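You operate a simulated robot arm through the tools that you are given. There is no shell and no other tool. Be economical: measure what you need, move in short steps, check, and stop when the job is done.

The job below is to be done with a simulated robot arm. You get a single attempt, and the scene is never put back.

TASK
Dry the small blue plate with the teal towel and put it in the plate drawer.
Fine: shut the drawer and put the towel back. What is to be rubbed or washed off counts as gone when no trace of it is left.

The check looks at the end state, three seconds after you hand in, the way a careful person would. Anything else that was tipped, shoved, dropped, spilled or broken makes it a failure. Flat cloth is picked up by pressing the open fingertips on it (5 to 10 N) and closing them slowly along it; thin cloth reads only 2 to 8 mm in the jaws.

THE ROBOT
A 7-joint arm with a two-finger parallel gripper on a trunk, on a base that drives. Base frame: it is fixed to the floor where the robot stands at the start and does not move with it; the origin is under the middle of the robot, x ahead of it, y to its left, z up; the surface under the hand at the start is at about z = 91. Readings come in cm, degrees, newtons and seconds.
With the tool pointing down near the work surface it reaches from about 20 to 74 cm from the robot's upright axis, wherever it stands. Its first joint turns from -166.0 to 166.0 degrees. Places, roughly: inside of the plate drawer [60, 20, 60]; plate drawer [60, 20, 60]; small blue plate (17x17x2 cm) [40, -20, 90]. Payload 1.57 kg.
The TCP is the grasp point between the finger pads, 3 cm short of the fingertips. In the tool frame z runs along the fingers and y along their closing line. Largest opening 11 cm; finger width 2.4, thickness 1.2; the body of the gripper, 4.8 by 11.2 cm, starts 7.8 cm behind the TCP.
Orientation is that of the tool frame in the base frame, as a unit quaternion [x, y, z, w]. With the fingers straight down and closing along the base's y, the tool's x points along the base's -x, its y along +y and its z along -z.

THE INTERFACE
- The arm moves only by the tool servo_tool. Its argument "series" is a list of rows, each a list of 3 entries, a list of its own where there are three numbers: the shift along the tool's x, y, z in cm, then the turn, a rotation vector about the tool's x, y, z in degrees, then the closure, from 0 (fully open) to 1 (shut). In form: [[[x, y, z], [wx, wy, wz], hand], ...]. A call has 1 to 10 rows; each row is the pose to reach, as a shift and turn from the pose commanded when the call began, along the tool's axes at that moment. Each row takes 0.2 s and may step no farther than 5 cm and 8.6 degrees from the row before; otherwise, or with a gripper value out of range, the whole call is refused. Where a pose cannot be reached the arm comes as near as it can. A force on the tool above 40 N (or 10 N above the force at the start of the call, whichever is more), or a blocked arm, ends the call early, and 0.2 s more pass. Each finger travels about 4.5 cm/s and halts on what it meets, pressing with about 34 N; the grip force reading is that of the motor and also rises with nothing between the fingers. The clock runs only during rows and for 0.2 s after the last one: add rows that repeat a pose to give the fingers time. It gives the time, the measured TCP pose, the force on the tool (base axes), the opening and the grip force at its end, in the units of the frame above (readings bear some noise), with the torque about the TCP (base axes, N m) and any sound that the robot's microphone picked up.
- Cameras (640 x 400 px; columns grow to the right, rows downward): "scene" is now at [-0.2, 14.64, 154.61]; the picture's right is [-0.15, -0.99, 0.00], its down [-0.91, 0.14, -0.39] and it looks along [0.38, -0.06, -0.92] (base axes); focal length 214 px, centre (320, 200). "wrist" rides on the gripper at [7, 1.6, -14.1] in the tool frame; the picture's right is [-0.23, 0.97, 0.00], its down [-0.86, -0.20, -0.48] and it looks along [-0.47, -0.11, 0.88] (tool axes); focal length 222 px, centre (320, 200). There is no depth. A picture from a camera that has moved, and an enlarged one, comes with that camera's place and axes in the base frame and with its lens.
- camera(camera): a new picture of that camera. The clock stands still meanwhile.
- slide_trunk(by): slides the trunk up (or, below 0, down) by that many cm; the arm and the scene camera ride with it, the base frame stays. It gives what a move gives, with no picture.
- steer(legs): drives the robot by 1 to 6 legs, each [ahead, turn to the left] in cm and degrees, along the robot's own axes; the way and the turn of a leg run together, so that a leg with both is an arc; at most 150 cm and 180 degrees a leg. The arm and the cameras ride along, it lands a little off, and it stops where it bumps. It gives what a move gives.
- aim_head(pan, tilt): turns the head with the scene camera to pan (to the left, within 155 degrees either way) and tilt (down, from -29 to 69), counted from straight ahead of the robot. It gives what a move gives.
- enlarge(camera, box): a new picture of the part [left, top, right, bottom] of that camera's present view, enlarged. The clock stands still meanwhile.
- job_done(): hands the job in; it is judged then, once.

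Work in short steps. Places have to be worked out from the pictures, the camera data and where the tool is seen: move nearer, look again, correct. Check each grasp and each placing, and mend what went wrong. You have 120 turns and 82 pictures in all, those below and enlarged ones among them. Open the gripper and draw the arm clear of the work before you hand the job in, unless the task says otherwise; then end with one line.

The tools are called after "Emit:" as name(argument=value, ...) on one line, values as JSON. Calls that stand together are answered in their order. servo_tool: Moves the arm, as the interface text tells. Its arguments: {"type":"object","properties":{"series":{"type":"array","items":{"type":"array"}}},"required":["series"]} The other tools are called the same way: slide_trunk (by) slides the trunk up or down; steer (legs) drives the base; aim_head (pan, tilt) turns the head that bears the scene camera; camera (camera) takes a picture; enlarge (camera, box) takes an enlarged picture of a part of a camera's view; job_done () hands the job in.

At the start:

```text
time: 0.0
eef_pos: [39.09, -6.3, 120.84]
tcp_rot: [0.0, 1.0, -0.001, 0.0]
force: [0.7, 0.0, 0.0]
wrist_torque: [0.04, 0.0, 0.02]
finger_gap: 11.02
grip_force: 0.0
trunk travel left (down, up): [-51.0, 8.0]
robot x, y, heading: [0.21, -0.07, 0.1]
head pan, tilt: [-8.7, 67.2]
```

scene: 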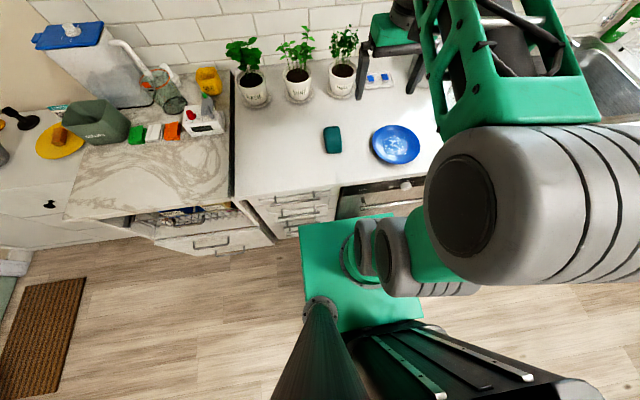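
wrist: 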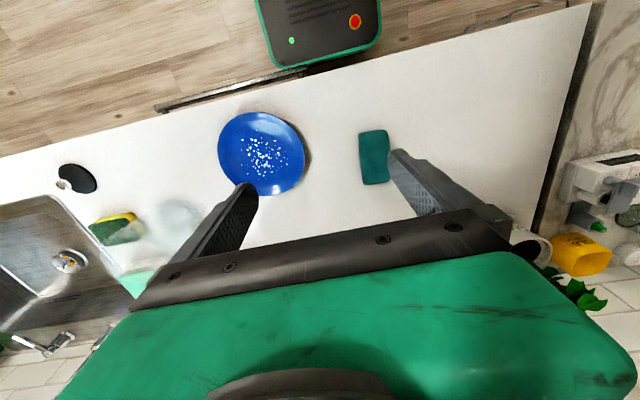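

I'll look closer at the drawers and the plate before moving anything.

Emit:
enlarge(camera="scene", box=[220, 100, 440, 240])

Emit:
enlarge(camera="wrist", box=[180, 80, 440, 240])

```text
2.86 times, centred on (330, 170) of scene
camera zoom: at [-0.2, 14.64, 154.61], right [-0.15, -0.99, 0.0], down [-0.91, 0.14, -0.39], along [0.38, -0.06, -0.92], focal length 613 px, centre (291, 286)
```

zoom: 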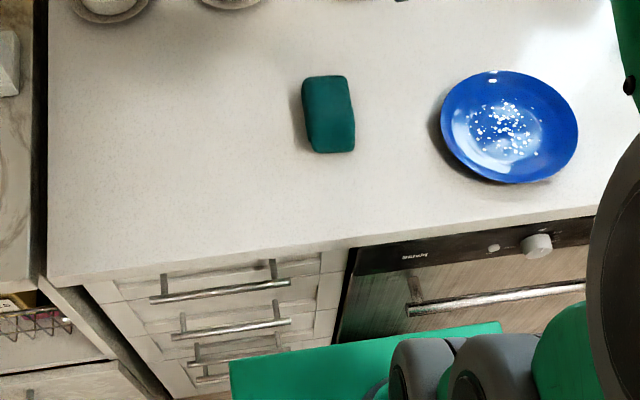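

```text
2.46 times, centred on (310, 160) of wrist
camera zoom: at [32.13, -4.75, 135.04], right [0.23, 0.97, 0.0], down [0.86, -0.2, 0.48], along [0.47, -0.11, -0.88], focal length 547 px, centre (345, 298)
```

zoom: 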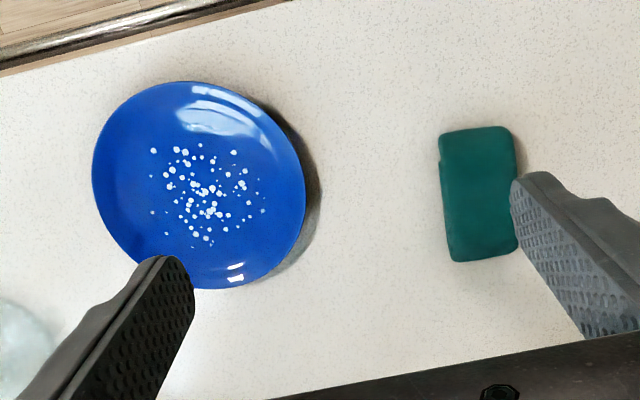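

The stack shows four drawers, and I can't yet tell which one holds plates. I'll check the area behind the robot before backing away to see the drawer fronts.

Emit:
aim_head(pan=150, tilt=40)

Emit:
camera(camera="scene")

```text
time: 2.5
eef_pos: [38.96, -6.51, 120.77]
tcp_rot: [0.0, 1.0, 0.0, -0.001]
force: [0.0, -0.1, 0.6]
wrist_torque: [0.01, 0.02, 0.01]
finger_gap: 11.0
grip_force: 0.0
trunk travel left (down, up): [-51.0, 8.0]
robot x, y, heading: [-0.25, -0.06, -0.1]
head pan, tilt: [150.0, 40.0]
```

```text
77 pictures are left
camera scene: at [-13.29, 19.78, 158.06], right [0.5, 0.87, 0.0], down [0.56, -0.32, -0.77], along [-0.66, 0.38, -0.64], focal length 214 px, centre (320, 200)
```

scene: 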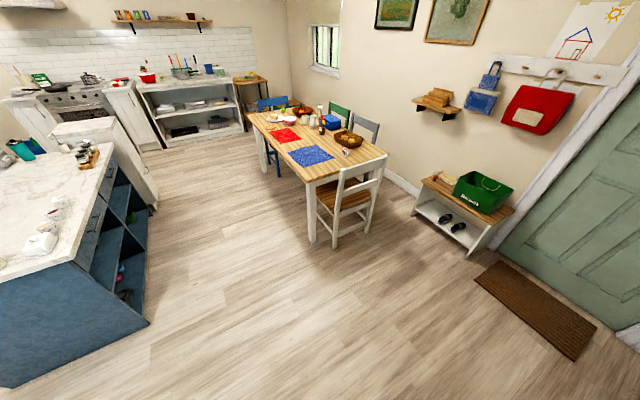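

There's about a metre of clear floor behind. I'll back up 50 cm and look ahead at the drawers.

Emit:
steer(legs=[[-50, 0]])

Emit:
aim_head(pan=5, tilt=50)

Emit:
camera(camera="scene")

```text
time: 5.4
eef_pos: [-10.62, -6.32, 120.84]
tcp_rot: [-0.002, 1.0, -0.001, 0.0]
force: [-0.3, 0.3, 0.5]
wrist_torque: [0.02, -0.04, 0.01]
finger_gap: 11.03
grip_force: 0.1
trunk travel left (down, up): [-51.0, 8.0]
robot x, y, heading: [-49.84, 0.08, 0.2]
head pan, tilt: [150.0, 40.0]
```

```text
time: 7.7
eef_pos: [-10.58, -6.4, 120.73]
tcp_rot: [-0.003, 1.0, 0.0, 0.0]
force: [-1.1, -0.1, -0.3]
wrist_torque: [0.01, -0.02, 0.0]
finger_gap: 11.01
grip_force: 0.0
trunk travel left (down, up): [-51.0, 8.0]
robot x, y, heading: [-49.71, -0.36, 0.4]
head pan, tilt: [5.0, 50.0]
```

```text
76 pictures are left
camera scene: at [-47.93, 16.06, 156.65], right [0.09, -1.0, 0.0], down [-0.76, -0.07, -0.64], along [0.64, 0.06, -0.77], focal length 214 px, centre (320, 200)
```

scene: 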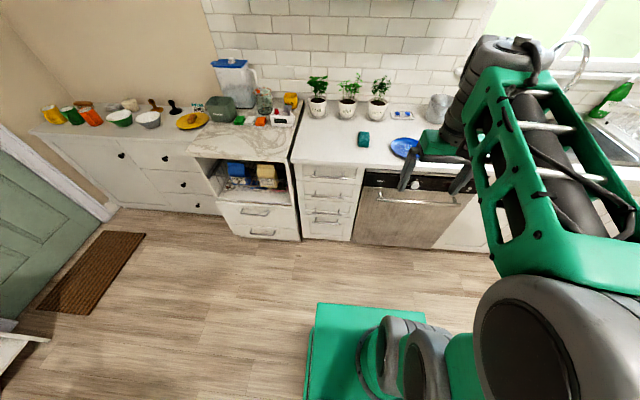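

Emit:
enlarge(camera="scene", box=[200, 110, 440, 260])

```text
2.67 times, centred on (320, 185) of scene
camera zoom: at [-47.93, 16.06, 156.65], right [0.09, -1.0, 0.0], down [-0.76, -0.07, -0.64], along [0.64, 0.06, -0.77], focal length 572 px, centre (320, 240)
```

zoom: 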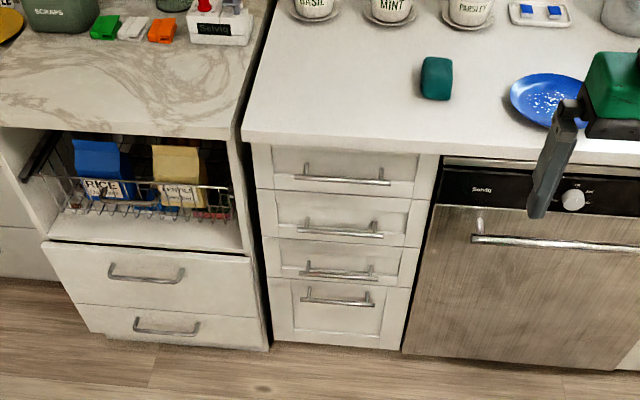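

The second and third drawers are both candidates, so I'll settle that by opening one later. I'll dry the plate first, so I'm driving back up to the counter.

Emit:
steer(legs=[[46, 0]])

Emit:
aim_head(pan=-8, tilt=60)

Emit:
camera(camera="wrist")

Emit:
camera(camera="scene")

```text
time: 10.4
eef_pos: [36.07, -5.81, 120.77]
tcp_rot: [-0.005, 1.0, -0.001, 0.0]
force: [0.2, -0.2, -0.7]
wrist_torque: [0.0, -0.01, 0.02]
finger_gap: 11.01
grip_force: 0.0
trunk travel left (down, up): [-51.0, 8.0]
robot x, y, heading: [-3.32, 0.34, 0.5]
head pan, tilt: [5.0, 50.0]
```

```text
time: 11.2
eef_pos: [35.97, -5.93, 120.76]
tcp_rot: [-0.004, 1.0, 0.0, 0.0]
force: [0.3, 0.6, -0.9]
wrist_torque: [0.01, -0.01, -0.02]
finger_gap: 11.02
grip_force: 0.0
trunk travel left (down, up): [-51.0, 8.0]
robot x, y, heading: [-2.61, -0.26, 0.3]
head pan, tilt: [-8.0, 60.0]
```

```text
74 pictures are left
camera wrist: at [29.02, -4.27, 135.04], right [0.22, 0.98, 0.0], down [0.86, -0.19, 0.48], along [0.47, -0.11, -0.88], focal length 222 px, centre (320, 200)
```

wrist: 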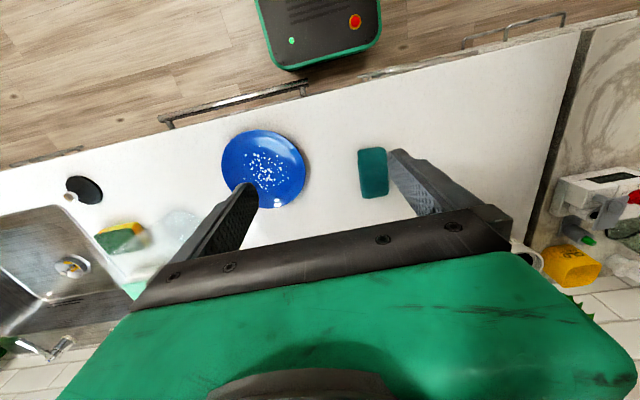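

```text
73 pictures are left
camera scene: at [-2.61, 14.8, 155.39], right [-0.13, -0.99, 0.0], down [-0.86, 0.11, -0.5], along [0.5, -0.07, -0.87], focal length 214 px, centre (320, 200)
```

scene: 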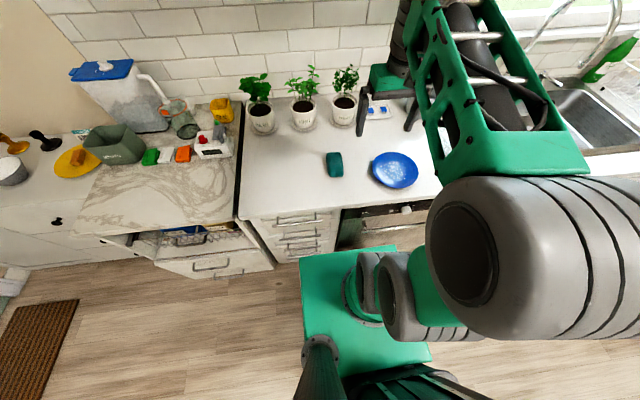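

The towel is near (48, 2.4), about 6 cm wide along y, and the plate is near (42.5, -19.5). I'm moving above the towel with the jaws open.

Emit:
servo_tool(series=[[[-2.4, 1.7, 4], [0, 0, 0], 0], [[-4.8, 3.3, 8], [0, 0, 0], 0], [[-7.2, 5, 12], [0, 0, 0], 0], [[-9.6, 6.6, 16], [0, 0, 0], 0], [[-12, 8.3, 19], [0, 0, 0], 0], [[-12, 8.3, 19], [0, 0, 0], 0]])

Emit:
camera(camera="wrist")

Emit:
enlarge(camera="scene", box=[280, 100, 440, 220])

```text
time: 12.6
eef_pos: [47.81, 2.46, 101.79]
tcp_rot: [-0.004, 1.0, 0.0, 0.0]
force: [-0.4, 0.9, -0.3]
wrist_torque: [0.0, 0.02, 0.0]
finger_gap: 10.99
grip_force: 0.0
trunk travel left (down, up): [-51.0, 8.0]
robot x, y, heading: [-3.23, 0.42, 0.5]
head pan, tilt: [-8.0, 60.0]
```

```text
72 pictures are left
camera wrist: at [40.84, 4.09, 116.08], right [0.22, 0.98, 0.0], down [0.86, -0.19, 0.48], along [0.47, -0.11, -0.88], focal length 222 px, centre (320, 200)
```

wrist: 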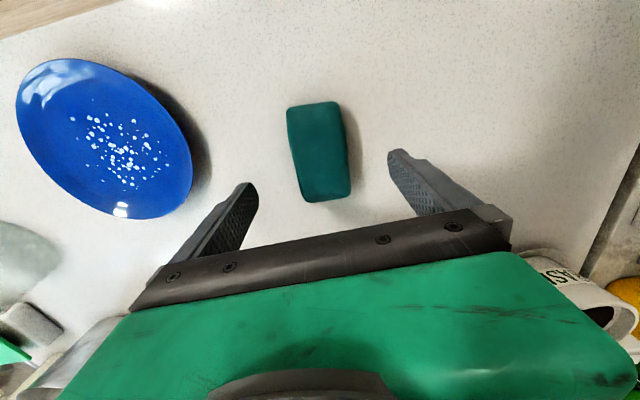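

```text
3.33 times, centred on (360, 160) of scene
camera zoom: at [-2.58, 14.8, 155.39], right [-0.13, -0.99, 0.0], down [-0.86, 0.11, -0.5], along [0.5, -0.07, -0.87], focal length 715 px, centre (187, 333)
```

zoom: 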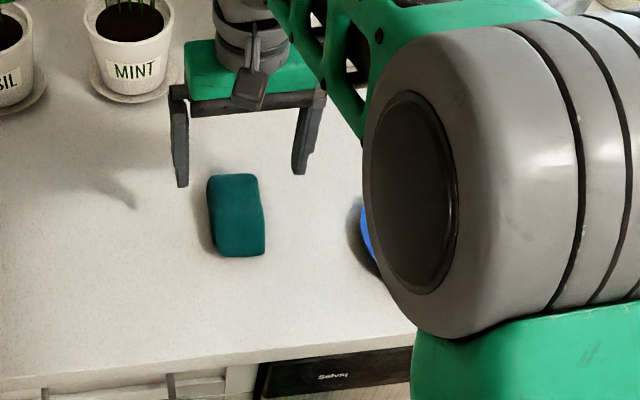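

The jaws straddle the towel, which runs from about x = 43 to 53. I'm lowering until the tips are about 0.7 cm above the counter, then closing slowly.

Emit:
servo_tool(series=[[[0, 0, 3.5], [0, 0, 0], 0], [[0, 0, 7], [0, 0, 0], 0], [[0, 0, 7], [0, 0, 0], 0.2], [[0, 0, 7], [0, 0, 0], 0.35], [[0, 0, 7], [0, 0, 0], 0.5], [[0, 0, 7], [0, 0, 0], 0.6], [[0, 0, 7], [0, 0, 0], 0.7], [[0, 0, 7], [0, 0, 0], 0.8], [[0, 0, 7], [0, 0, 0], 0.9], [[0, 0, 7], [0, 0, 0], 1]])

Emit:
camera(camera="wrist")

Emit:
enlarge(camera="scene", box=[280, 100, 440, 220])

```text
time: 14.8
eef_pos: [47.96, 2.42, 94.96]
tcp_rot: [-0.005, 1.0, 0.0, -0.001]
force: [-0.6, 0.3, -0.1]
wrist_torque: [0.02, 0.0, -0.02]
finger_gap: 5.71
grip_force: 34.2
trunk travel left (down, up): [-51.0, 8.0]
robot x, y, heading: [-3.43, -0.08, 0.4]
head pan, tilt: [-8.0, 60.0]
```

```text
70 pictures are left
camera wrist: at [41.01, 4.03, 109.2], right [0.22, 0.98, 0.0], down [0.86, -0.19, 0.48], along [0.47, -0.11, -0.88], focal length 222 px, centre (320, 200)
```

wrist: 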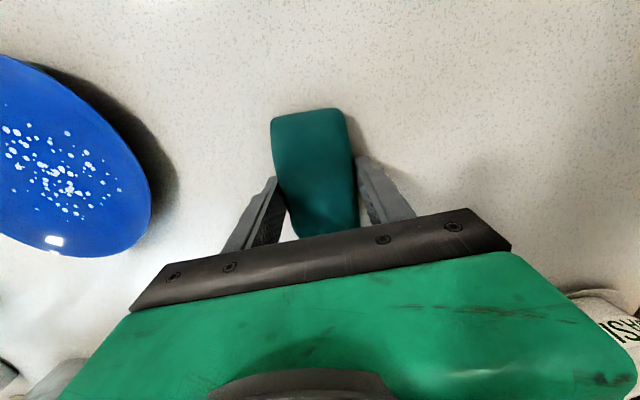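

```text
3.33 times, centred on (360, 160) of scene
camera zoom: at [-2.6, 14.8, 155.39], right [-0.13, -0.99, 0.0], down [-0.86, 0.11, -0.5], along [0.5, -0.07, -0.87], focal length 715 px, centre (187, 333)
```

zoom: 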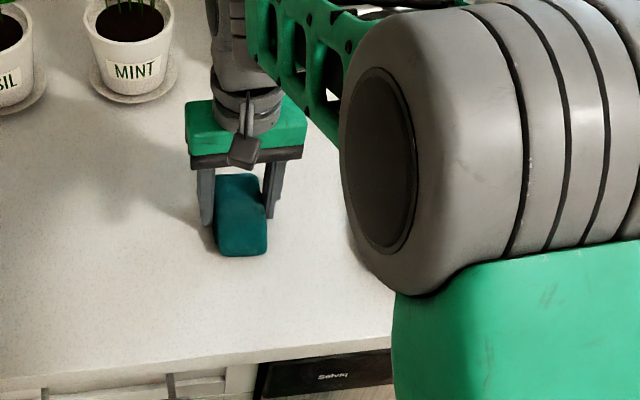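

The towel is gripped at 5.7 cm. I'm lifting it and carrying it over the plate, staying about 6 cm above it.

Emit:
servo_tool(series=[[[0, 0, -4], [0, 0, 0], 1], [[0, 0, -8], [0, 0, 0], 1], [[1, -4.4, -8], [0, 0, 0], 1], [[2.2, -8.8, -8], [0, 0, 0], 1], [[3.3, -13.2, -8], [0, 0, 0], 1], [[4.4, -17.6, -8], [0, 0, 0], 1], [[5.5, -22, -8], [0, 0, 0], 1], [[5.5, -22, -8], [0, 0, 0], 1]])

Emit:
camera(camera="wrist")

Emit:
camera(camera="scene")

```text
time: 16.6
eef_pos: [42.63, -19.83, 102.92]
tcp_rot: [-0.004, 1.0, 0.0, 0.0]
force: [0.2, 0.2, 0.7]
wrist_torque: [-0.01, -0.02, -0.01]
finger_gap: 5.68
grip_force: 33.2
trunk travel left (down, up): [-51.0, 8.0]
robot x, y, heading: [-2.69, 0.25, 0.3]
head pan, tilt: [-8.0, 60.0]
```

```text
68 pictures are left
camera wrist: at [35.7, -18.17, 117.15], right [0.22, 0.98, 0.0], down [0.86, -0.19, 0.48], along [0.47, -0.1, -0.88], focal length 222 px, centre (320, 200)
```

wrist: 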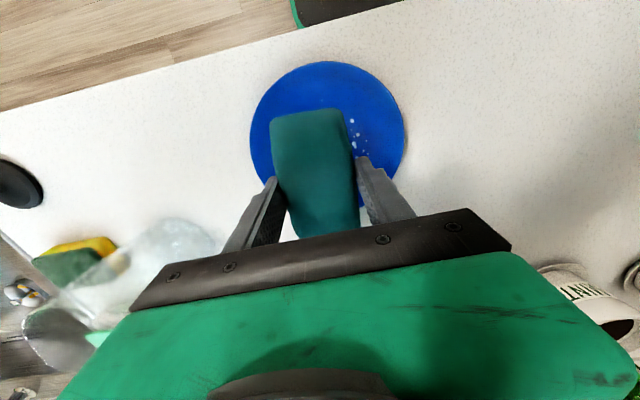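

```text
67 pictures are left
camera scene: at [-2.61, 14.77, 155.39], right [-0.13, -0.99, 0.0], down [-0.86, 0.11, -0.5], along [0.5, -0.07, -0.87], focal length 214 px, centre (320, 200)
```

scene: 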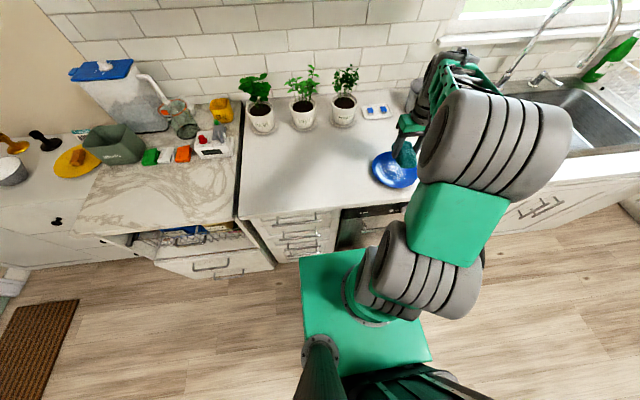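

The plate's centre is about (41.5, -18.6). I'm shifting over it and lowering gently until I feel contact.

Emit:
servo_tool(series=[[[1.1, 1.1, 3], [0, 0, 0], 1], [[1.1, 1.1, 5.5], [0, 0, 0], 1], [[1.1, 1.1, 6], [0, 0, 0], 1], [[1.1, 1.1, 6.4], [0, 0, 0], 1]])

```text
time: 17.6
eef_pos: [41.38, -18.46, 96.6]
tcp_rot: [-0.005, 1.0, 0.0, 0.0]
force: [0.3, -0.3, 0.2]
wrist_torque: [-0.01, 0.0, 0.05]
finger_gap: 5.68
grip_force: 34.5
trunk travel left (down, up): [-51.0, 8.0]
robot x, y, heading: [-2.87, 0.23, 0.6]
head pan, tilt: [-8.0, 60.0]
```

No contact yet at 96.6, so I'm going down in smaller steps.

Emit:
servo_tool(series=[[[0, 0, 0.3], [0, 0, 0], 1], [[0, 0, 0.5], [0, 0, 0], 1]])

Emit:
servo_tool(series=[[[0, 0, 0.2], [0, 0, 0], 1], [[0, 0, 0.3], [0, 0, 0], 1]])

```text
time: 18.2
eef_pos: [41.34, -18.49, 96.05]
tcp_rot: [-0.004, 1.0, -0.001, 0.001]
force: [0.1, -0.1, 6.3]
wrist_torque: [0.06, 0.31, 0.02]
finger_gap: 5.71
grip_force: 34.1
trunk travel left (down, up): [-51.0, 8.0]
robot x, y, heading: [-3.44, 0.17, 0.4]
head pan, tilt: [-8.0, 60.0]
```

```text
time: 18.8
eef_pos: [41.38, -18.48, 96.12]
tcp_rot: [-0.004, 1.0, -0.002, 0.003]
force: [2.5, -0.2, 27.3]
wrist_torque: [0.17, 0.85, -0.05]
finger_gap: 5.67
grip_force: 33.9
trunk travel left (down, up): [-51.0, 8.0]
robot x, y, heading: [-3.11, 0.3, 0.3]
head pan, tilt: [-8.0, 60.0]
```

Contact is firm at 27 N. I'm easing off 0.25 cm and rubbing with small strokes.

Emit:
servo_tool(series=[[[0, 0, -0.28], [0, 0, 0], 1], [[0, 1, -0.28], [0, 0, 0], 1], [[0, 2, -0.28], [0, 0, 0], 1], [[0, 1, -0.28], [0, 0, 0], 1], [[0, 0, -0.28], [0, 0, 0], 1], [[0, -1, -0.28], [0, 0, 0], 1], [[0, -2, -0.28], [0, 0, 0], 1], [[0, -1, -0.28], [0, 0, 0], 1], [[0, 0, -0.28], [0, 0, 0], 1]])

Emit:
camera(camera="wrist")

```text
time: 20.8
eef_pos: [41.39, -18.45, 95.9]
tcp_rot: [-0.004, 1.0, 0.0, 0.0]
force: [0.6, 0.7, -0.7]
wrist_torque: [0.01, -0.02, 0.01]
finger_gap: 5.7
grip_force: 34.4
trunk travel left (down, up): [-51.0, 8.0]
robot x, y, heading: [-3.49, 0.1, 0.6]
head pan, tilt: [-8.0, 60.0]
```

```text
66 pictures are left
camera wrist: at [34.53, -16.84, 110.16], right [0.22, 0.98, 0.0], down [0.86, -0.19, 0.48], along [0.47, -0.11, -0.88], focal length 222 px, centre (320, 200)
```

wrist: 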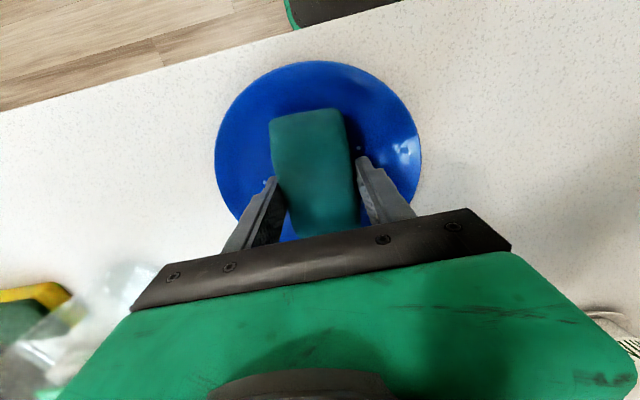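

Most drops are gone, with a few left beside the towel. I'm pressing a touch more and sweeping wider.

Emit:
servo_tool(series=[[[0, 0, 0.12], [0, 0, 0], 1], [[0, 1.5, 0.12], [0, 0, 0], 1], [[0, 3, 0.12], [0, 0, 0], 1], [[1.5, 3, 0.12], [0, 0, 0], 1], [[1.5, 1, 0.12], [0, 0, 0], 1], [[1.5, -1, 0.12], [0, 0, 0], 1], [[1.5, -3, 0.12], [0, 0, 0], 1], [[0, -3, 0.12], [0, 0, 0], 1], [[-1.5, -3, 0.12], [0, 0, 0], 1], [[-1.5, -1, 0.12], [0, 0, 0], 1]])

Emit:
servo_tool(series=[[[0, 2, 0], [0, 0, 0], 1], [[0, 4, 0], [0, 0, 0], 1], [[-1, 4, 0], [0, 0, 0], 1], [[-1, 2, 0], [0, 0, 0], 1], [[-1, 0, 0], [0, 0, 0], 1], [[-1, -2, 0], [0, 0, 0], 1], [[1.5, -2, 0], [0, 0, 0], 1], [[1.5, 1, 0], [0, 0, 0], 1], [[1.5, 1, -4], [0, 0, 0], 1], [[1.5, 10, -4], [0, 0, 0], 1]])

```text
time: 23.0
eef_pos: [42.91, -19.62, 95.88]
tcp_rot: [-0.005, 1.0, 0.001, 0.001]
force: [-2.0, 0.5, 1.6]
wrist_torque: [0.04, -0.01, 0.01]
finger_gap: 5.66
grip_force: 34.2
trunk travel left (down, up): [-51.0, 8.0]
robot x, y, heading: [-3.26, 0.17, 0.4]
head pan, tilt: [-8.0, 60.0]
```

```text
refused: row 10 steps farther than a row can; nothing moved
```

The last row was too long a step. I'm repeating the sweep with a shorter exit.

Emit:
servo_tool(series=[[[0, 2, 0.05], [0, 0, 0], 1], [[0, 4, 0.05], [0, 0, 0], 1], [[-1, 4, 0], [0, 0, 0], 1], [[-1, 2, 0], [0, 0, 0], 1], [[-1, 0, 0], [0, 0, 0], 1], [[-1, -2, 0], [0, 0, 0], 1], [[1.5, -2, 0.05], [0, 0, 0], 1], [[1.5, 1, 0.05], [0, 0, 0], 1], [[1.5, 1, -4.5], [0, 0, 0], 1]])

Emit:
servo_tool(series=[[[0, 4, -2], [0, 0, 0], 1], [[0, 8.5, -2], [0, 0, 0], 1], [[0, 13, -2], [0, 0, 0], 1], [[0, 13, -2], [0, 0, 0], 1]])

Emit:
camera(camera="wrist")

Emit:
enlarge(camera="scene", box=[330, 120, 450, 200])

```text
time: 25.0
eef_pos: [41.42, -18.35, 100.23]
tcp_rot: [-0.004, 1.0, 0.0, 0.0]
force: [-0.1, 0.1, 0.6]
wrist_torque: [0.01, 0.03, -0.01]
finger_gap: 5.69
grip_force: 33.9
trunk travel left (down, up): [-51.0, 8.0]
robot x, y, heading: [-2.97, 0.34, 0.2]
head pan, tilt: [-8.0, 60.0]
```

```text
time: 26.0
eef_pos: [41.08, -5.33, 102.45]
tcp_rot: [-0.004, 1.0, 0.0, 0.0]
force: [-0.3, 0.0, -0.4]
wrist_torque: [-0.01, 0.01, -0.02]
finger_gap: 5.66
grip_force: 34.1
trunk travel left (down, up): [-51.0, 8.0]
robot x, y, heading: [-3.34, 0.26, 0.5]
head pan, tilt: [-8.0, 60.0]
```

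```text
65 pictures are left
camera wrist: at [34.24, -3.69, 116.61], right [0.22, 0.98, 0.0], down [0.86, -0.19, 0.48], along [0.47, -0.11, -0.88], focal length 222 px, centre (320, 200)
```

wrist: 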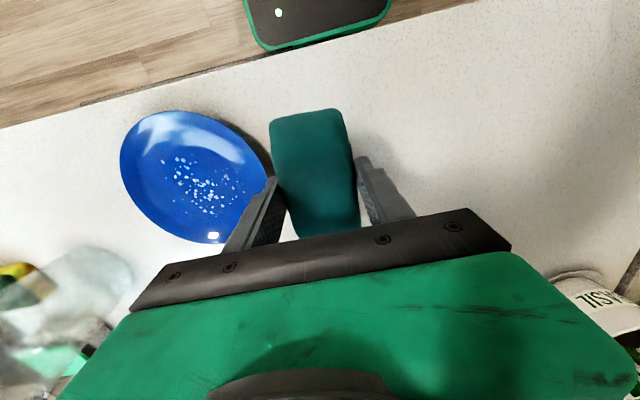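

```text
5.00 times, centred on (390, 160) of scene
camera zoom: at [-2.61, 14.82, 155.39], right [-0.13, -0.99, 0.0], down [-0.86, 0.11, -0.5], along [0.5, -0.07, -0.87], focal length 1072 px, centre (-30, 400)
```

zoom: 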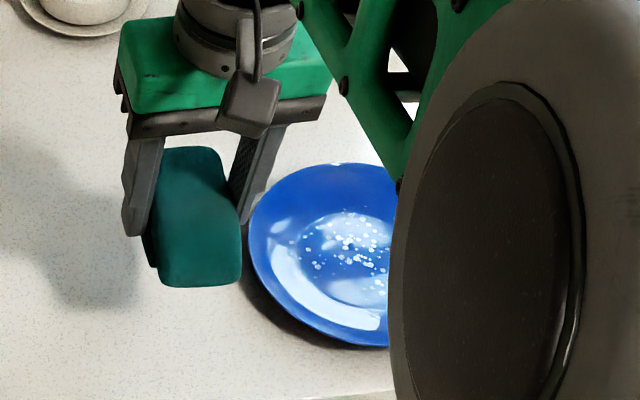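

A lot of drops remain, though they look fainter, so more rubbing at a firmer load is needed. The plate centre is now near (41.3, -20.3), so I'm going back over it.

Emit:
servo_tool(series=[[[0, -5, 0], [0, 0, 0], 1], [[-0.5, -10, 0], [0, 0, 0], 1], [[-0.5, -14.7, 0], [0, 0, 0], 1], [[-0.5, -14.7, 4], [0, 0, 0], 1], [[-0.5, -14.7, 6], [0, 0, 0], 1], [[-0.5, -14.7, 6.4], [0, 0, 0], 1], [[-0.5, -14.7, 6.55], [0, 0, 0], 1]])

Emit:
servo_tool(series=[[[0, 0, 0.12], [0, 0, 0], 1]])

```text
refused: row 2 steps farther than a row can; nothing moved
```

```text
time: 26.4
eef_pos: [41.13, -5.39, 102.3]
tcp_rot: [-0.004, 1.0, 0.0, 0.0]
force: [-0.3, 0.1, 0.5]
wrist_torque: [0.01, 0.04, 0.01]
finger_gap: 5.64
grip_force: 34.3
trunk travel left (down, up): [-51.0, 8.0]
robot x, y, heading: [-3.08, 0.13, 0.4]
head pan, tilt: [-8.0, 60.0]
```

One step was slightly over the limit, so I'm reissuing it with shorter steps.

Emit:
servo_tool(series=[[[0, -4.8, 0], [0, 0, 0], 1], [[-0.5, -9.6, 0], [0, 0, 0], 1], [[-0.5, -14.4, 0], [0, 0, 0], 1], [[-0.5, -14.4, 4], [0, 0, 0], 1], [[-0.5, -14.4, 6], [0, 0, 0], 1], [[-0.5, -14.4, 6.3], [0, 0, 0], 1], [[-0.5, -14.4, 6.43], [0, 0, 0], 1]])

```text
time: 28.0
eef_pos: [42.04, -19.86, 95.68]
tcp_rot: [-0.005, 1.0, 0.0, -0.001]
force: [0.2, 0.7, -1.0]
wrist_torque: [0.01, 0.01, -0.01]
finger_gap: 5.66
grip_force: 34.3
trunk travel left (down, up): [-51.0, 8.0]
robot x, y, heading: [-3.22, 0.44, 0.2]
head pan, tilt: [-8.0, 60.0]
```

Emit:
servo_tool(series=[[[0, 0, 0.1], [0, 0, 0], 1], [[0, 0, 0.2], [0, 0, 0], 1]])

Emit:
enlarge(camera="wrist", box=[180, 40, 440, 240])

```text
time: 28.6
eef_pos: [42.01, -19.92, 95.63]
tcp_rot: [-0.005, 1.0, -0.001, 0.0]
force: [0.3, 0.3, 1.2]
wrist_torque: [0.02, -0.03, 0.04]
finger_gap: 5.67
grip_force: 34.3
trunk travel left (down, up): [-51.0, 8.0]
robot x, y, heading: [-3.03, 0.17, 0.4]
head pan, tilt: [-8.0, 60.0]
```

```text
2.00 times, centred on (310, 140) of wrist
camera zoom: at [35.06, -18.25, 109.82], right [0.22, 0.98, 0.0], down [0.86, -0.19, 0.48], along [0.47, -0.11, -0.88], focal length 444 px, centre (340, 320)
```

zoom: 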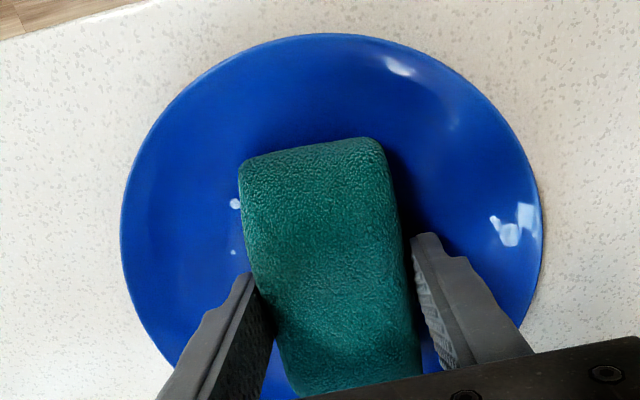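

Just touching at 95.6. I'm pressing about 0.15 cm further and rubbing in short strokes around the wet area.

Emit:
servo_tool(series=[[[0, 0, 0.12], [0, 0, 0], 1], [[0, 1, 0.15], [0, 0, 0], 1], [[0, 2, 0.15], [0, 0, 0], 1], [[0, 0.5, 0.15], [0, 0, 0], 1], [[0, -1, 0.15], [0, 0, 0], 1], [[0, -2, 0.15], [0, 0, 0], 1], [[0, -0.5, 0.15], [0, 0, 0], 1], [[0, 1, 0.15], [0, 0, 0], 1], [[0, 0, 0.15], [0, 0, 0], 1]])

Emit:
servo_tool(series=[[[0.7, 0, 0], [0, 0, 0], 1], [[1.4, 0, 0], [0, 0, 0], 1], [[0.7, 0, 0], [0, 0, 0], 1], [[0, 0, 0], [0, 0, 0], 1], [[-1, 0, 0], [0, 0, 0], 1], [[0, 0, 0], [0, 0, 0], 1]])

```text
time: 30.6
eef_pos: [42.0, -19.61, 95.53]
tcp_rot: [-0.005, 1.0, 0.0, 0.0]
force: [-0.1, 4.0, 9.9]
wrist_torque: [0.16, -0.27, 0.18]
finger_gap: 5.66
grip_force: 33.7
trunk travel left (down, up): [-51.0, 8.0]
robot x, y, heading: [-3.12, 0.34, 0.4]
head pan, tilt: [-8.0, 60.0]
```

```text
time: 32.0
eef_pos: [42.2, -19.84, 95.6]
tcp_rot: [-0.006, 1.0, -0.003, 0.004]
force: [9.8, 0.0, 23.4]
wrist_torque: [0.33, 0.15, -0.1]
finger_gap: 5.68
grip_force: 33.8
trunk travel left (down, up): [-51.0, 8.0]
robot x, y, heading: [-2.81, 0.15, 0.7]
head pan, tilt: [-8.0, 60.0]
```

I'm lifting and moving aside to inspect.

Emit:
servo_tool(series=[[[0, 0, -4], [0, 0, 0], 1], [[0, 4.5, -6], [0, 0, 0], 1], [[0, 9, -6], [0, 0, 0], 1], [[0, 13.5, -6], [0, 0, 0], 1], [[0, 13.5, -6], [0, 0, 0], 1]])

Emit:
enlarge(camera="wrist", box=[80, 80, 340, 260])

```text
time: 33.2
eef_pos: [41.86, -6.16, 101.25]
tcp_rot: [-0.003, 1.0, 0.0, 0.0]
force: [0.9, -0.5, -0.5]
wrist_torque: [-0.03, -0.03, 0.01]
finger_gap: 5.68
grip_force: 34.2
trunk travel left (down, up): [-51.0, 8.0]
robot x, y, heading: [-3.17, 0.23, 0.7]
head pan, tilt: [-8.0, 60.0]
```

```text
2.22 times, centred on (210, 170) of wrist
camera zoom: at [35.05, -4.59, 115.5], right [0.22, 0.98, 0.0], down [0.86, -0.19, 0.48], along [0.47, -0.11, -0.88], focal length 494 px, centre (564, 267)
```

zoom: 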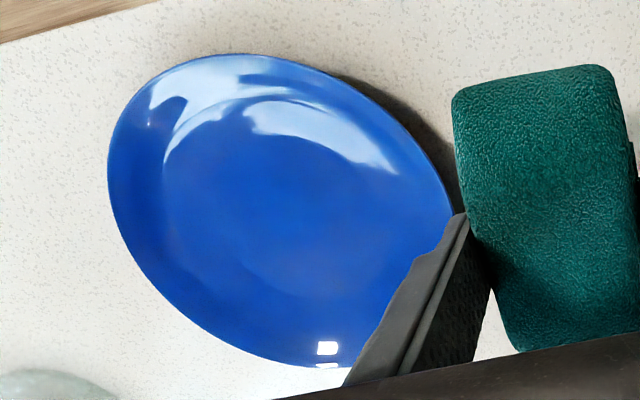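

The plate looks dry apart from a possible tiny speck at its left. I'm zooming in tightly.

Emit:
enlarge(camera="wrist", box=[120, 100, 220, 165])

Emit:
enlarge(camera="wrist", box=[160, 150, 280, 240])

Emit:
enlarge(camera="scene", box=[360, 140, 430, 190])

```text
6.15 times, centred on (170, 132) of wrist
camera zoom: at [35.05, -4.59, 115.5], right [0.22, 0.98, 0.0], down [0.86, -0.19, 0.48], along [0.47, -0.11, -0.88], focal length 1367 px, centre (1243, 615)
```

zoom: 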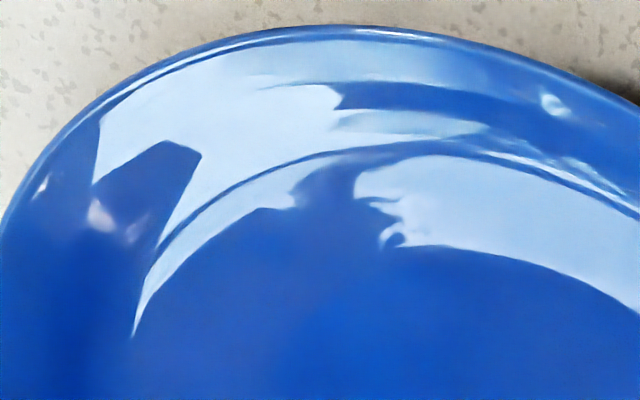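

```text
4.44 times, centred on (220, 195) of wrist
camera zoom: at [35.05, -4.59, 115.5], right [0.22, 0.98, 0.0], down [0.86, -0.19, 0.48], along [0.47, -0.11, -0.88], focal length 987 px, centre (764, 222)
```

zoom: 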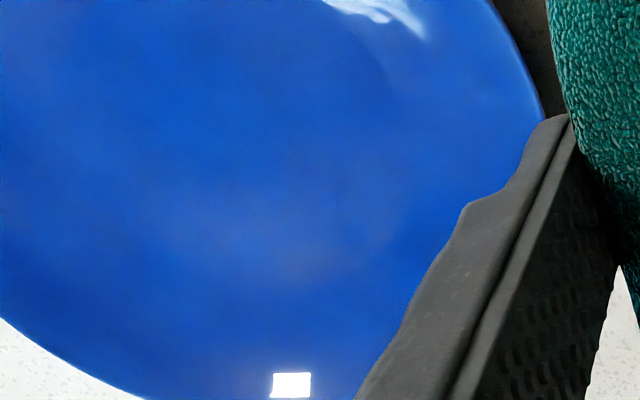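

```text
8.00 times, centred on (395, 165) of scene
camera zoom: at [-2.61, 14.82, 155.39], right [-0.13, -0.99, 0.0], down [-0.86, 0.11, -0.5], along [0.5, -0.07, -0.87], focal length 1716 px, centre (-280, 480)
```

zoom: 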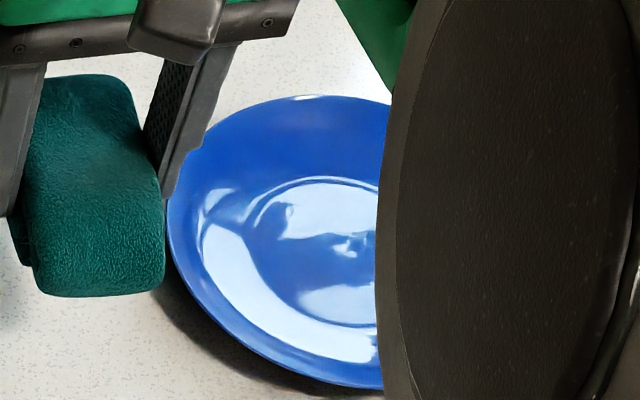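

Only window reflections show. I'll do one more quick pass to be sure nothing faint is left.

Emit:
servo_tool(series=[[[0.5, -4.5, 0], [0, 0, 0], 1], [[0.5, -9, 0], [0, 0, 0], 1], [[0.5, -13.5, 0], [0, 0, 0], 1], [[0.5, -13.5, 4], [0, 0, 0], 1], [[0.5, -13.5, 5.7], [0, 0, 0], 1], [[0.5, -13.5, 5.95], [0, 0, 0], 1], [[0.5, -12, 5.95], [0, 0, 0], 1], [[0.5, -10.5, 5.95], [0, 0, 0], 1], [[0.5, -12, 5.95], [0, 0, 0], 1], [[0.5, -13.5, 5.95], [0, 0, 0], 1]])

Emit:
servo_tool(series=[[[0, -1.5, 0], [0, 0, 0], 1], [[0, -3, 0], [0, 0, 0], 1], [[0, -1.5, 0], [0, 0, 0], 1], [[0, 0, 0], [0, 0, 0], 1], [[-1.2, 0.5, 0], [0, 0, 0], 1], [[-1.2, -1.5, 0], [0, 0, 0], 1], [[-0.5, 0, 0], [0, 0, 0], 1], [[-0.5, 0, -4], [0, 0, 0], 1], [[-0.5, 0, -8], [0, 0, 0], 1]])

Emit:
servo_tool(series=[[[-1, 4.5, 0], [0, 0, 0], 1], [[-2, 9, 0], [0, 0, 0], 1], [[-3, 13.5, 0], [0, 0, 0], 1], [[-4, 18, 0], [0, 0, 0], 1], [[-5, 22, 0], [0, 0, 0], 1], [[-5, 22, 0], [0, 0, 0], 1]])

Emit:
camera(camera="wrist")

```text
time: 35.4
eef_pos: [41.47, -19.78, 95.63]
tcp_rot: [-0.005, 1.0, -0.001, 0.001]
force: [1.6, 7.0, 15.8]
wrist_torque: [0.29, 0.01, -0.03]
finger_gap: 5.67
grip_force: 34.6
trunk travel left (down, up): [-51.0, 8.0]
robot x, y, heading: [-3.18, -0.04, 0.5]
head pan, tilt: [-8.0, 60.0]
```

```text
time: 37.4
eef_pos: [41.8, -19.89, 103.47]
tcp_rot: [-0.005, 1.0, 0.0, 0.0]
force: [0.0, 0.1, 0.4]
wrist_torque: [-0.01, -0.01, -0.01]
finger_gap: 5.68
grip_force: 33.7
trunk travel left (down, up): [-51.0, 8.0]
robot x, y, heading: [-3.57, 0.45, 0.8]
head pan, tilt: [-8.0, 60.0]
```

```text
time: 38.8
eef_pos: [46.99, 2.34, 103.6]
tcp_rot: [-0.005, 1.0, 0.0, 0.0]
force: [-0.6, 1.3, 0.1]
wrist_torque: [0.0, 0.0, 0.0]
finger_gap: 5.66
grip_force: 33.9
trunk travel left (down, up): [-51.0, 8.0]
robot x, y, heading: [-3.07, 0.35, 0.5]
head pan, tilt: [-8.0, 60.0]
```

```text
58 pictures are left
camera wrist: at [40.07, 3.96, 117.84], right [0.22, 0.98, 0.0], down [0.86, -0.19, 0.48], along [0.47, -0.11, -0.88], focal length 222 px, centre (320, 200)
```

wrist: 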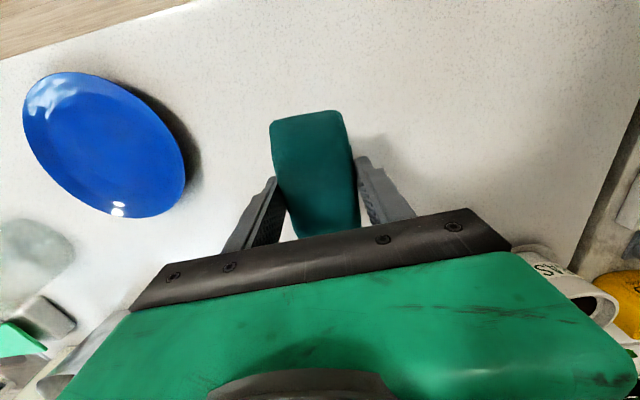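

The plate is clean. I'm setting the towel back at its original spot (48, 2.4) and releasing it.

Emit:
servo_tool(series=[[[-1, 0, 4], [0, 0, 0], 1], [[-1, 0, 8], [0, 0, 0], 1], [[-1, 0, 8.5], [0, 0, 0], 1], [[-1, 0, 8.5], [0, 0, 0], 0.6], [[-1, 0, 8.5], [0, 0, 0], 0.3], [[-1, 0, 8.5], [0, 0, 0], 0], [[-1, 0, 8.5], [0, 0, 0], 0], [[-1, 0, 8.5], [0, 0, 0], 0]])

Emit:
servo_tool(series=[[[0, 0, -5], [0, 0, 0], 0], [[0, 0, -10], [0, 0, 0], 0], [[0, 0, -15], [0, 0, 0], 0], [[0, 0, -15], [0, 0, 0], 0]])

Emit:
camera(camera="wrist")

```text
time: 40.6
eef_pos: [48.04, 2.4, 94.87]
tcp_rot: [-0.004, 1.0, 0.0, 0.0]
force: [0.4, -0.6, -0.3]
wrist_torque: [-0.02, 0.01, 0.01]
finger_gap: 11.01
grip_force: 0.0
trunk travel left (down, up): [-51.0, 8.0]
robot x, y, heading: [-3.07, -0.02, 0.5]
head pan, tilt: [-8.0, 60.0]
```

```text
time: 41.6
eef_pos: [47.53, 2.21, 109.92]
tcp_rot: [-0.004, 1.0, 0.0, 0.001]
force: [0.1, 0.4, 0.8]
wrist_torque: [-0.04, -0.06, -0.01]
finger_gap: 11.01
grip_force: 0.0
trunk travel left (down, up): [-51.0, 8.0]
robot x, y, heading: [-3.06, 0.03, 0.7]
head pan, tilt: [-8.0, 60.0]
```

```text
57 pictures are left
camera wrist: at [40.65, 3.79, 124.27], right [0.22, 0.98, 0.0], down [0.86, -0.19, 0.48], along [0.47, -0.11, -0.88], focal length 222 px, centre (320, 200)
```

wrist: 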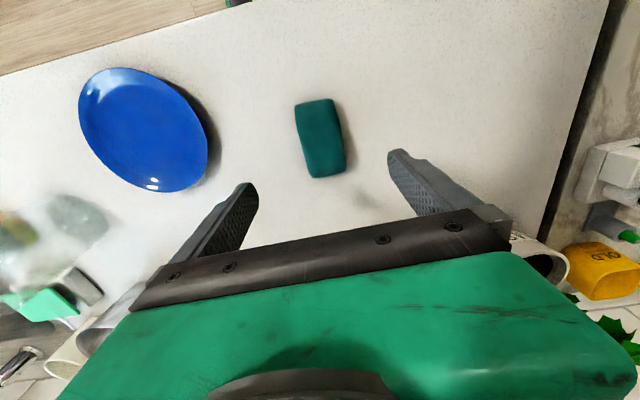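

The towel is back in place. I'm backing off 47 cm to get room for pulling the drawer, then rotating the hand to point forward.

Emit:
steer(legs=[[-47, 0]])

Emit:
servo_tool(series=[[[0, 0, 0], [0, -8, 0], 0.5], [[0, 0, 0], [0, -16, 0], 0.5], [[0, 0, 0], [0, -24, 0], 0.5], [[0, 0, 0], [0, -32, 0], 0.5], [[0, 0, 0], [0, -40, 0], 0.5], [[0, 0, 0], [0, -48, 0], 0.5], [[0, 0, 0], [0, -56, 0], 0.5], [[0, 0, 0], [0, -64, 0], 0.5], [[0, 0, 0], [0, -72, 0], 0.5]])

```text
time: 44.4
eef_pos: [0.19, 1.91, 110.03]
tcp_rot: [-0.006, 1.0, 0.0, 0.0]
force: [-0.3, -0.3, 0.3]
wrist_torque: [0.01, 0.01, 0.0]
finger_gap: 11.03
grip_force: 0.1
trunk travel left (down, up): [-51.0, 8.0]
robot x, y, heading: [-50.59, -0.72, 0.7]
head pan, tilt: [-8.0, 60.0]
```

```text
time: 46.4
eef_pos: [0.2, 1.89, 110.09]
tcp_rot: [-0.006, 0.808, 0.004, 0.589]
force: [-0.6, 0.1, -0.5]
wrist_torque: [-0.02, -0.02, -0.01]
finger_gap: 5.52
grip_force: 0.0
trunk travel left (down, up): [-51.0, 8.0]
robot x, y, heading: [-50.56, -0.56, 0.8]
head pan, tilt: [-8.0, 60.0]
```

The hand now points forward and 18° down. I'm rolling it 90° so the jaws close vertically.

Emit:
servo_tool(series=[[[0, 0, 0], [0, 0, 8.5], 0.5], [[0, 0, 0], [0, 0, 17], 0.5], [[0, 0, 0], [0, 0, 25.5], 0.5], [[0, 0, 0], [0, 0, 34], 0.5], [[0, 0, 0], [0, 0, 42.5], 0.5], [[0, 0, 0], [0, 0, 51], 0.5], [[0, 0, 0], [0, 0, 59.5], 0.5], [[0, 0, 0], [0, 0, 68], 0.5], [[0, 0, 0], [0, 0, 76.5], 0.5], [[0, 0, 0], [0, 0, 85], 0.5]])

Emit:
aim_head(pan=5, tilt=45)

Emit:
camera(camera="scene")

Emit:
camera(camera="wrist")

```text
time: 48.6
eef_pos: [0.17, 1.82, 110.08]
tcp_rot: [0.542, 0.6, 0.4, 0.431]
force: [-0.9, 0.2, 1.1]
wrist_torque: [0.01, 0.01, 0.03]
finger_gap: 5.5
grip_force: 0.1
trunk travel left (down, up): [-51.0, 8.0]
robot x, y, heading: [-50.97, -0.33, 1.0]
head pan, tilt: [-8.0, 60.0]
```

```text
time: 49.4
eef_pos: [0.15, 1.79, 110.02]
tcp_rot: [0.542, 0.601, 0.4, 0.43]
force: [0.0, -0.8, 0.0]
wrist_torque: [0.03, 0.01, 0.02]
finger_gap: 5.51
grip_force: 0.0
trunk travel left (down, up): [-51.0, 8.0]
robot x, y, heading: [-50.77, -0.32, 0.9]
head pan, tilt: [5.0, 45.0]
```

```text
56 pictures are left
camera scene: at [-48.55, 15.92, 157.33], right [0.1, -0.99, 0.0], down [-0.7, -0.07, -0.71], along [0.7, 0.07, -0.71], focal length 214 px, centre (320, 200)
```

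scene: 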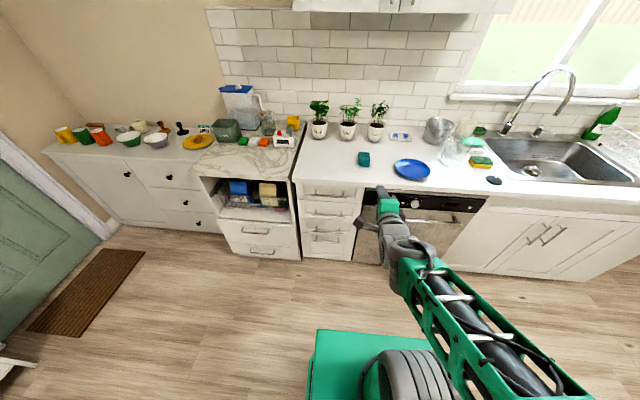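

```text
55 pictures are left
camera wrist: at [-12.95, 8.79, 115.44], right [0.31, -0.14, 0.94], down [-0.48, -0.88, 0.03], along [0.82, -0.46, -0.34], focal length 222 px, centre (320, 200)
```

wrist: 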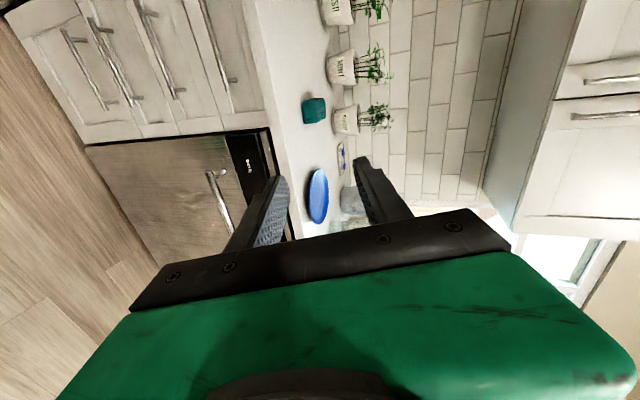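

The hand posture works. Now I'm zooming in on the drawer handles in both cameras to triangulate them.

Emit:
enlarge(camera="scene", box=[280, 170, 400, 270])

Emit:
enlarge(camera="wrist", box=[0, 0, 260, 160])

```text
4.00 times, centred on (340, 220) of scene
camera zoom: at [-48.55, 15.92, 157.33], right [0.1, -0.99, 0.0], down [-0.7, -0.07, -0.71], along [0.7, 0.07, -0.71], focal length 858 px, centre (240, 120)
```

zoom: 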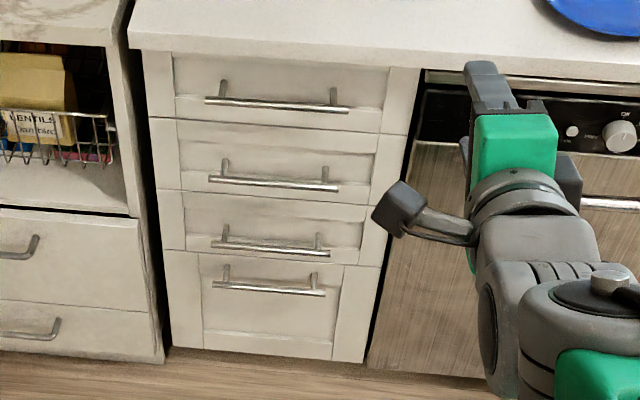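

```text
2.46 times, centred on (130, 80) of wrist
camera zoom: at [-12.95, 8.79, 115.44], right [0.31, -0.14, 0.94], down [-0.48, -0.88, 0.03], along [0.82, -0.46, -0.34], focal length 547 px, centre (788, 495)
```

zoom: 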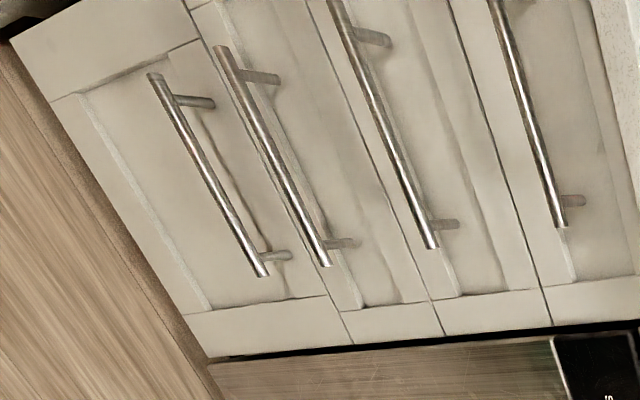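

Handle 2 sits at about x = 26.7, y = 10–27, z = 69.5, and handle 3 at about z = 55. I'm lowering the trunk to bring the hand to handle 2's height.

Emit:
slide_trunk(by=-40)

Emit:
steer(legs=[[8, 0]])

Emit:
servo_tool(series=[[[4.2, 0, 0], [0, 0, 0], 0.45], [[8.4, 0, 0], [0, 0, 0], 0.45], [[12.6, 0, 0], [0, 0, 0], 0.45], [[16.8, 0, 0], [0, 0, 0], 0.45], [[16.8, 0, 0], [0, 0, 3], 0.45]])

Emit:
camera(camera="scene")

Emit:
camera(camera="wrist")

```text
time: 53.2
eef_pos: [0.25, 1.77, 70.03]
tcp_rot: [0.542, 0.601, 0.4, 0.431]
force: [0.1, -0.5, -0.3]
wrist_torque: [-0.05, 0.0, -0.01]
finger_gap: 5.5
grip_force: 0.1
trunk travel left (down, up): [-11.0, 48.0]
robot x, y, heading: [-50.12, -0.54, 0.8]
head pan, tilt: [5.0, 45.0]
```

```text
time: 54.3
eef_pos: [8.46, 1.95, 70.09]
tcp_rot: [0.543, 0.601, 0.4, 0.43]
force: [0.7, 0.9, 0.2]
wrist_torque: [-0.02, -0.01, -0.01]
finger_gap: 5.47
grip_force: 0.1
trunk travel left (down, up): [-11.0, 48.0]
robot x, y, heading: [-42.18, -0.22, 1.0]
head pan, tilt: [5.0, 45.0]
```

```text
time: 55.5
eef_pos: [8.02, 18.46, 68.59]
tcp_rot: [0.558, 0.585, 0.411, 0.421]
force: [-0.6, 0.2, -0.6]
wrist_torque: [0.03, 0.01, 0.0]
finger_gap: 6.06
grip_force: 0.1
trunk travel left (down, up): [-11.0, 48.0]
robot x, y, heading: [-42.13, -0.17, 0.9]
head pan, tilt: [5.0, 45.0]
```

```text
52 pictures are left
camera scene: at [-40.32, 16.03, 117.34], right [0.1, -0.99, 0.0], down [-0.7, -0.07, -0.71], along [0.7, 0.07, -0.71], focal length 214 px, centre (320, 200)
```

scene: 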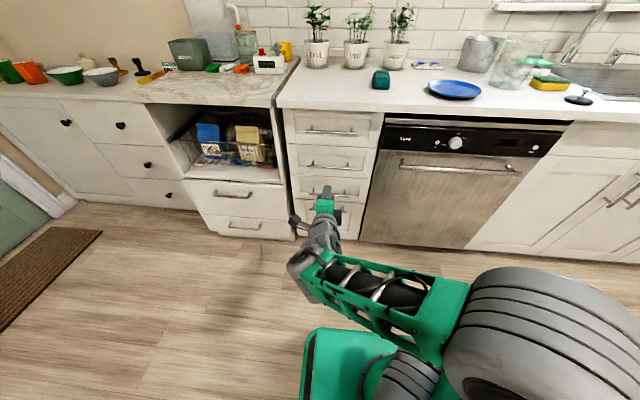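

```text
51 pictures are left
camera wrist: at [-5.06, 25.36, 74.37], right [0.31, -0.19, 0.93], down [-0.5, -0.87, -0.01], along [0.81, -0.46, -0.36], focal length 222 px, centre (320, 200)
```

wrist: 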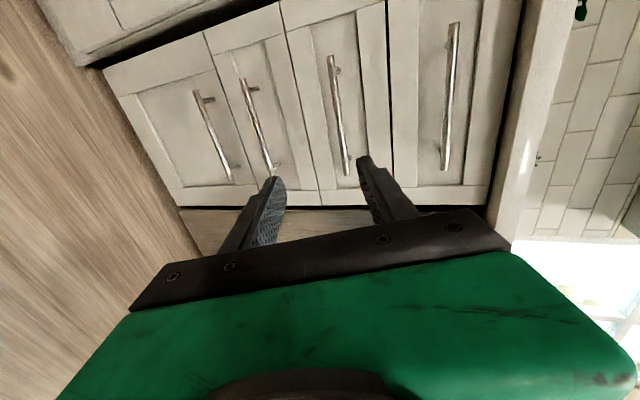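

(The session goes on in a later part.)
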